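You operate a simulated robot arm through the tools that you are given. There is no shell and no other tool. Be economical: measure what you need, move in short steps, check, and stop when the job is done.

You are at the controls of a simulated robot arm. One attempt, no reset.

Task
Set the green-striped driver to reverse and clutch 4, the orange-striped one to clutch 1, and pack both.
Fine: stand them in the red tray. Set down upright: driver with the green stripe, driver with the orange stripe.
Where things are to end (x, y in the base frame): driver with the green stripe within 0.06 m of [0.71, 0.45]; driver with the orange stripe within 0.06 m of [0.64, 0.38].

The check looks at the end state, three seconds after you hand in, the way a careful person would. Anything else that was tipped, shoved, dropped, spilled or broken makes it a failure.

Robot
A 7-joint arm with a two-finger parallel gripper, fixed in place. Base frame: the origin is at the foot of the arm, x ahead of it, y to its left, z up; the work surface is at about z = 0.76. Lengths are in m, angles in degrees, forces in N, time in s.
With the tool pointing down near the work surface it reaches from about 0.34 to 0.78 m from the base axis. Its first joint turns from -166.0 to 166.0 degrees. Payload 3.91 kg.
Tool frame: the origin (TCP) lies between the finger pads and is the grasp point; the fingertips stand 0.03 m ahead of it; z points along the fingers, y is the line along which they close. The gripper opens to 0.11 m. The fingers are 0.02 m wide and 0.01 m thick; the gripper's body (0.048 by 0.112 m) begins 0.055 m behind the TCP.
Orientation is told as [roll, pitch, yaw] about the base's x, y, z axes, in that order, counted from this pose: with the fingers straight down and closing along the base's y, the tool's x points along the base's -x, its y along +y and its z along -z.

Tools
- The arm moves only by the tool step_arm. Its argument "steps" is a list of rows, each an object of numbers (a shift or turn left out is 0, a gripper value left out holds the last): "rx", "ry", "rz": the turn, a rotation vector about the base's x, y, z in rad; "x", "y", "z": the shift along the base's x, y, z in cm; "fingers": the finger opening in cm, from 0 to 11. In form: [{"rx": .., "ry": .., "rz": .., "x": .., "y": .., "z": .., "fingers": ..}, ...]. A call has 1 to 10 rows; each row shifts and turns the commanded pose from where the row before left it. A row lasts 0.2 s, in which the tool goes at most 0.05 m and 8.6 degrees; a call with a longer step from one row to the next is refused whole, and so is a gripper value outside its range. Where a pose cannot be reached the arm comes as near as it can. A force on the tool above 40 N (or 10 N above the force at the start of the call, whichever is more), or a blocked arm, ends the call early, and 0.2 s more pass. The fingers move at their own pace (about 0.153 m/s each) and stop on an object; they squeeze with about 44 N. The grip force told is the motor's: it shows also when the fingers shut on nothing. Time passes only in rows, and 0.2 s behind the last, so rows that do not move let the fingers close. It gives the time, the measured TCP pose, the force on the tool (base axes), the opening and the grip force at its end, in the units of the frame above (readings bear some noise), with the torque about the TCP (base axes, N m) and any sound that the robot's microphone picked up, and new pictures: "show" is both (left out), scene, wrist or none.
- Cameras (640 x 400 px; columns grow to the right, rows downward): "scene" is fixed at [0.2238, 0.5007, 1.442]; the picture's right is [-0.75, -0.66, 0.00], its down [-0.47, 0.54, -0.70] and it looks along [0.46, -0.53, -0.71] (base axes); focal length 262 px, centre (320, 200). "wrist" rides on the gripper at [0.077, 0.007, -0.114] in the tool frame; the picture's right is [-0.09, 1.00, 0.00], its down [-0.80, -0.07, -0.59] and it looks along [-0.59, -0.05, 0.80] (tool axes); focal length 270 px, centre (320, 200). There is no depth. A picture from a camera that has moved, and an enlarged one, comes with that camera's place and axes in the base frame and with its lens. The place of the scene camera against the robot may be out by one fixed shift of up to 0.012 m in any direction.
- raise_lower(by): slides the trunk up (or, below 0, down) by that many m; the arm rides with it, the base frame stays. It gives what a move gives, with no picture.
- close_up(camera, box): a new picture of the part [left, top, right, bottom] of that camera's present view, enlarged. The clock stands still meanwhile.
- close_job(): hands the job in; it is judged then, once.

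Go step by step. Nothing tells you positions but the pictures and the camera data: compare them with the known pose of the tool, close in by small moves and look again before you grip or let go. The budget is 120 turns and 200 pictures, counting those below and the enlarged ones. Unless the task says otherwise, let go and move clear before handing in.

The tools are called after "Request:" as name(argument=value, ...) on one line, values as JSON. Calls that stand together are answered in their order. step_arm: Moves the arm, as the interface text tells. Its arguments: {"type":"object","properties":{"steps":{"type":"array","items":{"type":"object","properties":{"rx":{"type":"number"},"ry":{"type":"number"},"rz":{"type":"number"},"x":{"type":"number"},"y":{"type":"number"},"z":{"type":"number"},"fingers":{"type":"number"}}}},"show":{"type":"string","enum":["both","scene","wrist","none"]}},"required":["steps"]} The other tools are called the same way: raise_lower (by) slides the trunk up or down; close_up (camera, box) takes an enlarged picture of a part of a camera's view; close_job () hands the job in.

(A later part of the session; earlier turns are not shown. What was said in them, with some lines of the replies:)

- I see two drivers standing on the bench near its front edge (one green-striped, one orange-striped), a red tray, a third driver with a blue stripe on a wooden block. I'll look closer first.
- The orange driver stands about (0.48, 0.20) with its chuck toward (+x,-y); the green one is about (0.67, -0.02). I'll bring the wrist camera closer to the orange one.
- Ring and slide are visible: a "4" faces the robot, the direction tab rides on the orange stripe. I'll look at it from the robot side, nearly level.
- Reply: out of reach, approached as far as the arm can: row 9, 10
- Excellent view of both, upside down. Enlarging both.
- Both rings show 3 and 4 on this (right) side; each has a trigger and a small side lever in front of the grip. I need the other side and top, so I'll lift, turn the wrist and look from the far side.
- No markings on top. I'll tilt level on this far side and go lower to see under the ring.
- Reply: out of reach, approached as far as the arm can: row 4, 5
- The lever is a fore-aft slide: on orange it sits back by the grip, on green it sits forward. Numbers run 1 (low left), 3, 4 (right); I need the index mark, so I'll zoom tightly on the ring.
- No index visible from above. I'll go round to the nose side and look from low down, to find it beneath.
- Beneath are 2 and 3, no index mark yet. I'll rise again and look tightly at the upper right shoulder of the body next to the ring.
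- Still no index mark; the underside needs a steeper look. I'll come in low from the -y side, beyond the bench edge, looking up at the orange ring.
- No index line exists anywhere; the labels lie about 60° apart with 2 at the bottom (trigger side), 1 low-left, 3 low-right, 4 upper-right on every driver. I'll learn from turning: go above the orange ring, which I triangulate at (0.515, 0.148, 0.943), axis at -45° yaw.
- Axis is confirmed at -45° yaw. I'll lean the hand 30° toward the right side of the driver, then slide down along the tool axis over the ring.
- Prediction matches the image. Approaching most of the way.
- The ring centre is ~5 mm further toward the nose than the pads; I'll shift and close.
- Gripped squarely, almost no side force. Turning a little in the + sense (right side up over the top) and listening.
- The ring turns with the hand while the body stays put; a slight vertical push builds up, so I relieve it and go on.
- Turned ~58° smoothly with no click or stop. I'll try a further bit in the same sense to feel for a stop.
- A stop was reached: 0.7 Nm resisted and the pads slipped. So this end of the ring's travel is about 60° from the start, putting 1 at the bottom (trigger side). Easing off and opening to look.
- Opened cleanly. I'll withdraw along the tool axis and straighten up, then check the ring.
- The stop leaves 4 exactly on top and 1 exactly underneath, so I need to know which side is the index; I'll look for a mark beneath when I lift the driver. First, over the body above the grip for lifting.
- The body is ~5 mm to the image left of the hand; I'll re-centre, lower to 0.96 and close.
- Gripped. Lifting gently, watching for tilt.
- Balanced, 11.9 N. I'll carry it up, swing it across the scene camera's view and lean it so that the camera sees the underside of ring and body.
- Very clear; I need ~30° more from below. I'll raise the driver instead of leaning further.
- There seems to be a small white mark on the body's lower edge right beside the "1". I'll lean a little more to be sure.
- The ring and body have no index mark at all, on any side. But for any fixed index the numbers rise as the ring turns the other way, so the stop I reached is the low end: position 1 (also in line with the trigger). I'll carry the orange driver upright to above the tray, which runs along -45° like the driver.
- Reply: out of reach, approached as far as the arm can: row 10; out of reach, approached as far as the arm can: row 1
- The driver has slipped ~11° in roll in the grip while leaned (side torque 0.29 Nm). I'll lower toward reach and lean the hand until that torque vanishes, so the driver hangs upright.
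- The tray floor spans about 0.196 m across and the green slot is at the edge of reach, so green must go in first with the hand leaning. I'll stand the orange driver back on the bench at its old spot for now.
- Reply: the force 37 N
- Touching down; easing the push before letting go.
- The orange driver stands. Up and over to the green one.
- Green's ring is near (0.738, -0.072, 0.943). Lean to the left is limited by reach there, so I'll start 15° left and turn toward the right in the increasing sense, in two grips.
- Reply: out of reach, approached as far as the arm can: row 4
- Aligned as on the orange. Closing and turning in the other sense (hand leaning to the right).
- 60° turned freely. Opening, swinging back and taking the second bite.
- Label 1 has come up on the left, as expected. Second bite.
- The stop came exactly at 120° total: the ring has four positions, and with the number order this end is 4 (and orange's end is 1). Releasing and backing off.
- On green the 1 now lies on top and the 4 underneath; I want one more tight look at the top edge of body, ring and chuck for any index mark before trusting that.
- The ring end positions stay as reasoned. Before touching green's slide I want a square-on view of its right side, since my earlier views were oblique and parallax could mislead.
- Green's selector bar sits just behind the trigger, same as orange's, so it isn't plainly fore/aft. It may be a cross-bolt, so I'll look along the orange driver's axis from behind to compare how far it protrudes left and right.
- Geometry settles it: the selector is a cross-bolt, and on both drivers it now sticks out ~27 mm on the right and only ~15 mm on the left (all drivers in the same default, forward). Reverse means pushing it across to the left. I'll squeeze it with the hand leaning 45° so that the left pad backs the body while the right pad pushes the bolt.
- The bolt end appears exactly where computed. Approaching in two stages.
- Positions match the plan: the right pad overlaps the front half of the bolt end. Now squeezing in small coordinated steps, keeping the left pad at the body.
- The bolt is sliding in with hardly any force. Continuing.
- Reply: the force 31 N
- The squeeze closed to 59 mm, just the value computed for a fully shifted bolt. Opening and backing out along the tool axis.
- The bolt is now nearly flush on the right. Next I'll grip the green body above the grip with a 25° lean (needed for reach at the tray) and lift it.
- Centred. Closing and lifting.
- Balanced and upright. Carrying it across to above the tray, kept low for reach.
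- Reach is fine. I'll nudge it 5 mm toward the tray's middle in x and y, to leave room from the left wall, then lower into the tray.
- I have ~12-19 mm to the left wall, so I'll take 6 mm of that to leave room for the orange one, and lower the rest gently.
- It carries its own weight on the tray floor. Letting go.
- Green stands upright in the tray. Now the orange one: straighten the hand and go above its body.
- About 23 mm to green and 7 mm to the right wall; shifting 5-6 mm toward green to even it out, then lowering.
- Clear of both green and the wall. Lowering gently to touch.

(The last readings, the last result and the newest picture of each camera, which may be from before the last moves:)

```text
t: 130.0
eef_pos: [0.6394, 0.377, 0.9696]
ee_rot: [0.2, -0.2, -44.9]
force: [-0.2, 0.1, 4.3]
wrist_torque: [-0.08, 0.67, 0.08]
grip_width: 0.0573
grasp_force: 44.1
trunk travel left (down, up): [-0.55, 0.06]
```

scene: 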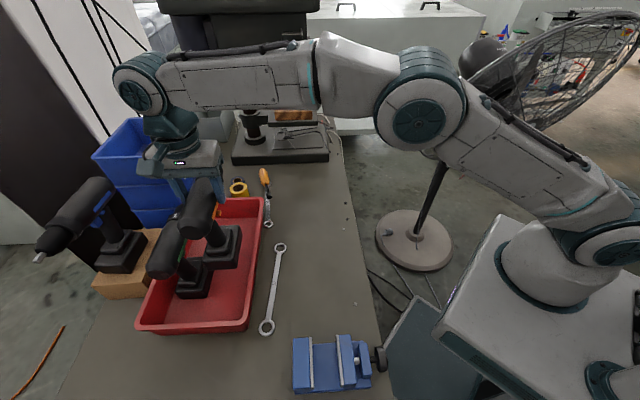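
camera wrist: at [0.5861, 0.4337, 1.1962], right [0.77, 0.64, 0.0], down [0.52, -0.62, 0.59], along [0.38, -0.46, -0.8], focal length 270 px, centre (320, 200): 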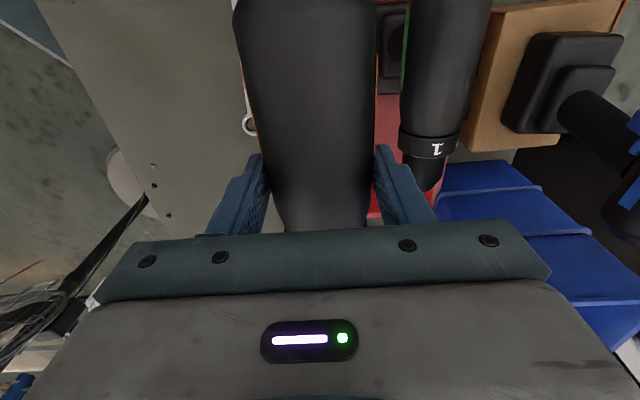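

Landed. Letting go and rising straight up.

Request:
step_arm(steps=[{"fingers": 6.2}, {"fingers": 7.6}, {}, {"z": 2}, {"z": 3}, {"z": 4}, {"z": 2, "x": -2, "y": -2}, {"x": -3, "y": -3}, {"x": -3, "y": -4}, {"x": -2, "y": -4}], show="both")

Request:
close_up(camera="scene", box=[125, 150, 285, 340])

```text
t: 132.2
eef_pos: [0.5385, 0.2458, 1.0782]
ee_rot: [0.2, 0.0, -44.9]
force: [-0.1, -0.9, -0.1]
wrist_torque: [0.02, 0.0, 0.01]
grip_width: 0.076
grasp_force: 0.1
trunk travel left (down, up): [-0.55, 0.06]
camera wrist: at [0.4874, 0.3059, 1.1928], right [0.77, 0.64, 0.0], down [0.52, -0.62, 0.59], along [0.38, -0.45, -0.8], focal length 270 px, centre (320, 200)
```

scene: 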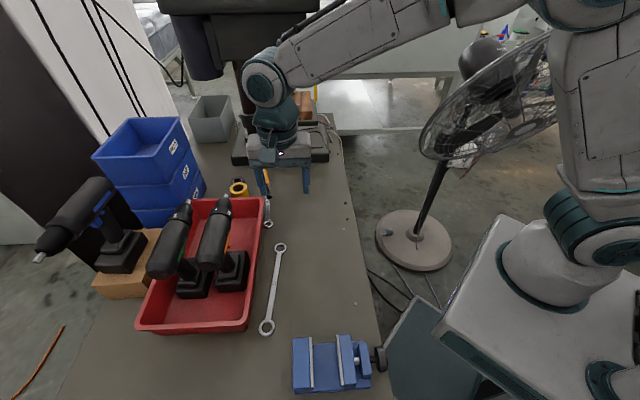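
wrist: 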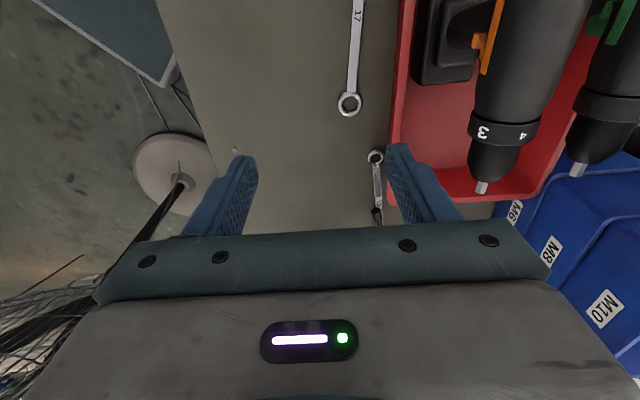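

```text
2.11 times, centred on (205, 245) of scene
camera zoom: at [0.2238, 0.5007, 1.442], right [-0.75, -0.66, 0.0], down [-0.47, 0.54, -0.7], along [0.46, -0.53, -0.71], focal length 552 px, centre (562, 105)
```

zoom: 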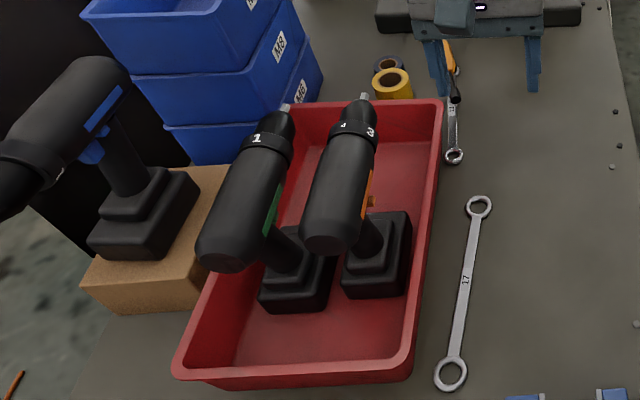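

Both stand in the tray. A last careful look at rings and bolts before handing in.

Request:
close_up(camera="wrist", box=[450, 0, 640, 200])

Request:
close_up(camera="wrist", box=[465, 95, 545, 165])

Request:
close_up(camera="scene", box=[175, 190, 245, 240])

```text
2.00 times, centred on (545, 100) of wrist
camera zoom: at [0.4874, 0.3059, 1.1928], right [0.77, 0.64, 0.0], down [0.52, -0.62, 0.59], along [0.38, -0.45, -0.8], focal length 541 px, centre (-130, 400)
```

zoom: 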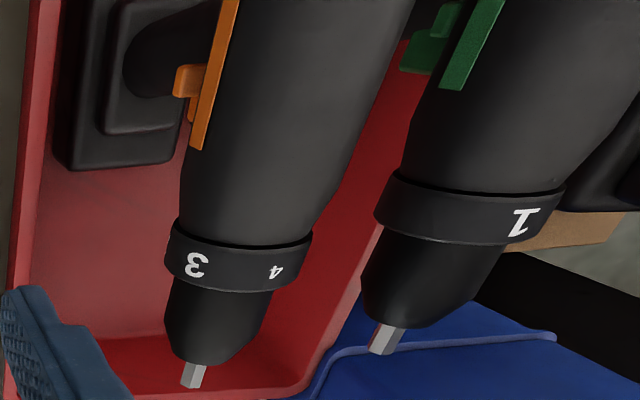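

```text
5.71 times, centred on (505, 130) of wrist
camera zoom: at [0.4874, 0.3059, 1.1928], right [0.77, 0.64, 0.0], down [0.52, -0.62, 0.59], along [0.38, -0.45, -0.8], focal length 1544 px, centre (-737, 600)
```

zoom: 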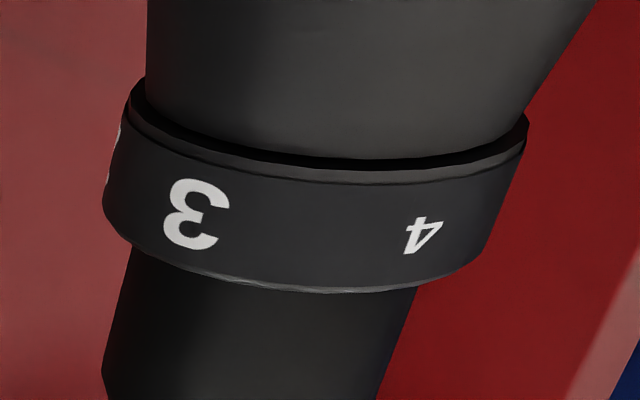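

```text
8.00 times, centred on (210, 215) of scene
camera zoom: at [0.2238, 0.5007, 1.442], right [-0.75, -0.66, 0.0], down [-0.47, 0.54, -0.7], along [0.46, -0.53, -0.71], focal length 2098 px, centre (1200, 80)
```

zoom: 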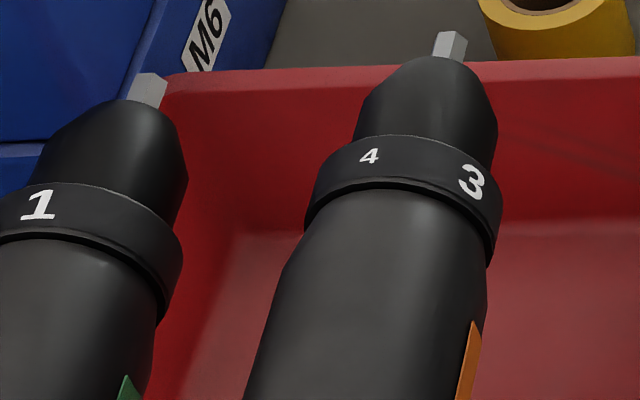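

Both drivers stand clear of each other in the tray, the gripper is empty and away, and nothing else has moved. Green's bolt is across and its ring is at the high stop; orange's ring is at the low stop. Handing in.

Request:
close_job()

```text
The job is handed in.
```

I packed both drivers upright in the red tray, but two of the settings rest on my reading of unmarked parts, so I can't confirm them.

- **Placement:** by the arm's position, green stands about 0.02 m from its target and orange within about 0.01 m. The pictures put green at most about 0.015 m further out. In the last pictures nothing else had moved.
- **Clutch:** the rings have no index mark. I set green to one end stop (4) and orange to the other (1), because 1, 2, 3 and 4 line up in order only on the underside, by the trigger. Read from the top instead, green shows 1 and orange shows 4, so if the top is the reading side the two clutches are swapped.
- **Reverse:** green's direction bolt is unmarked. I pushed it across to the left, assuming it started in forward. I left orange's bolt as it was.
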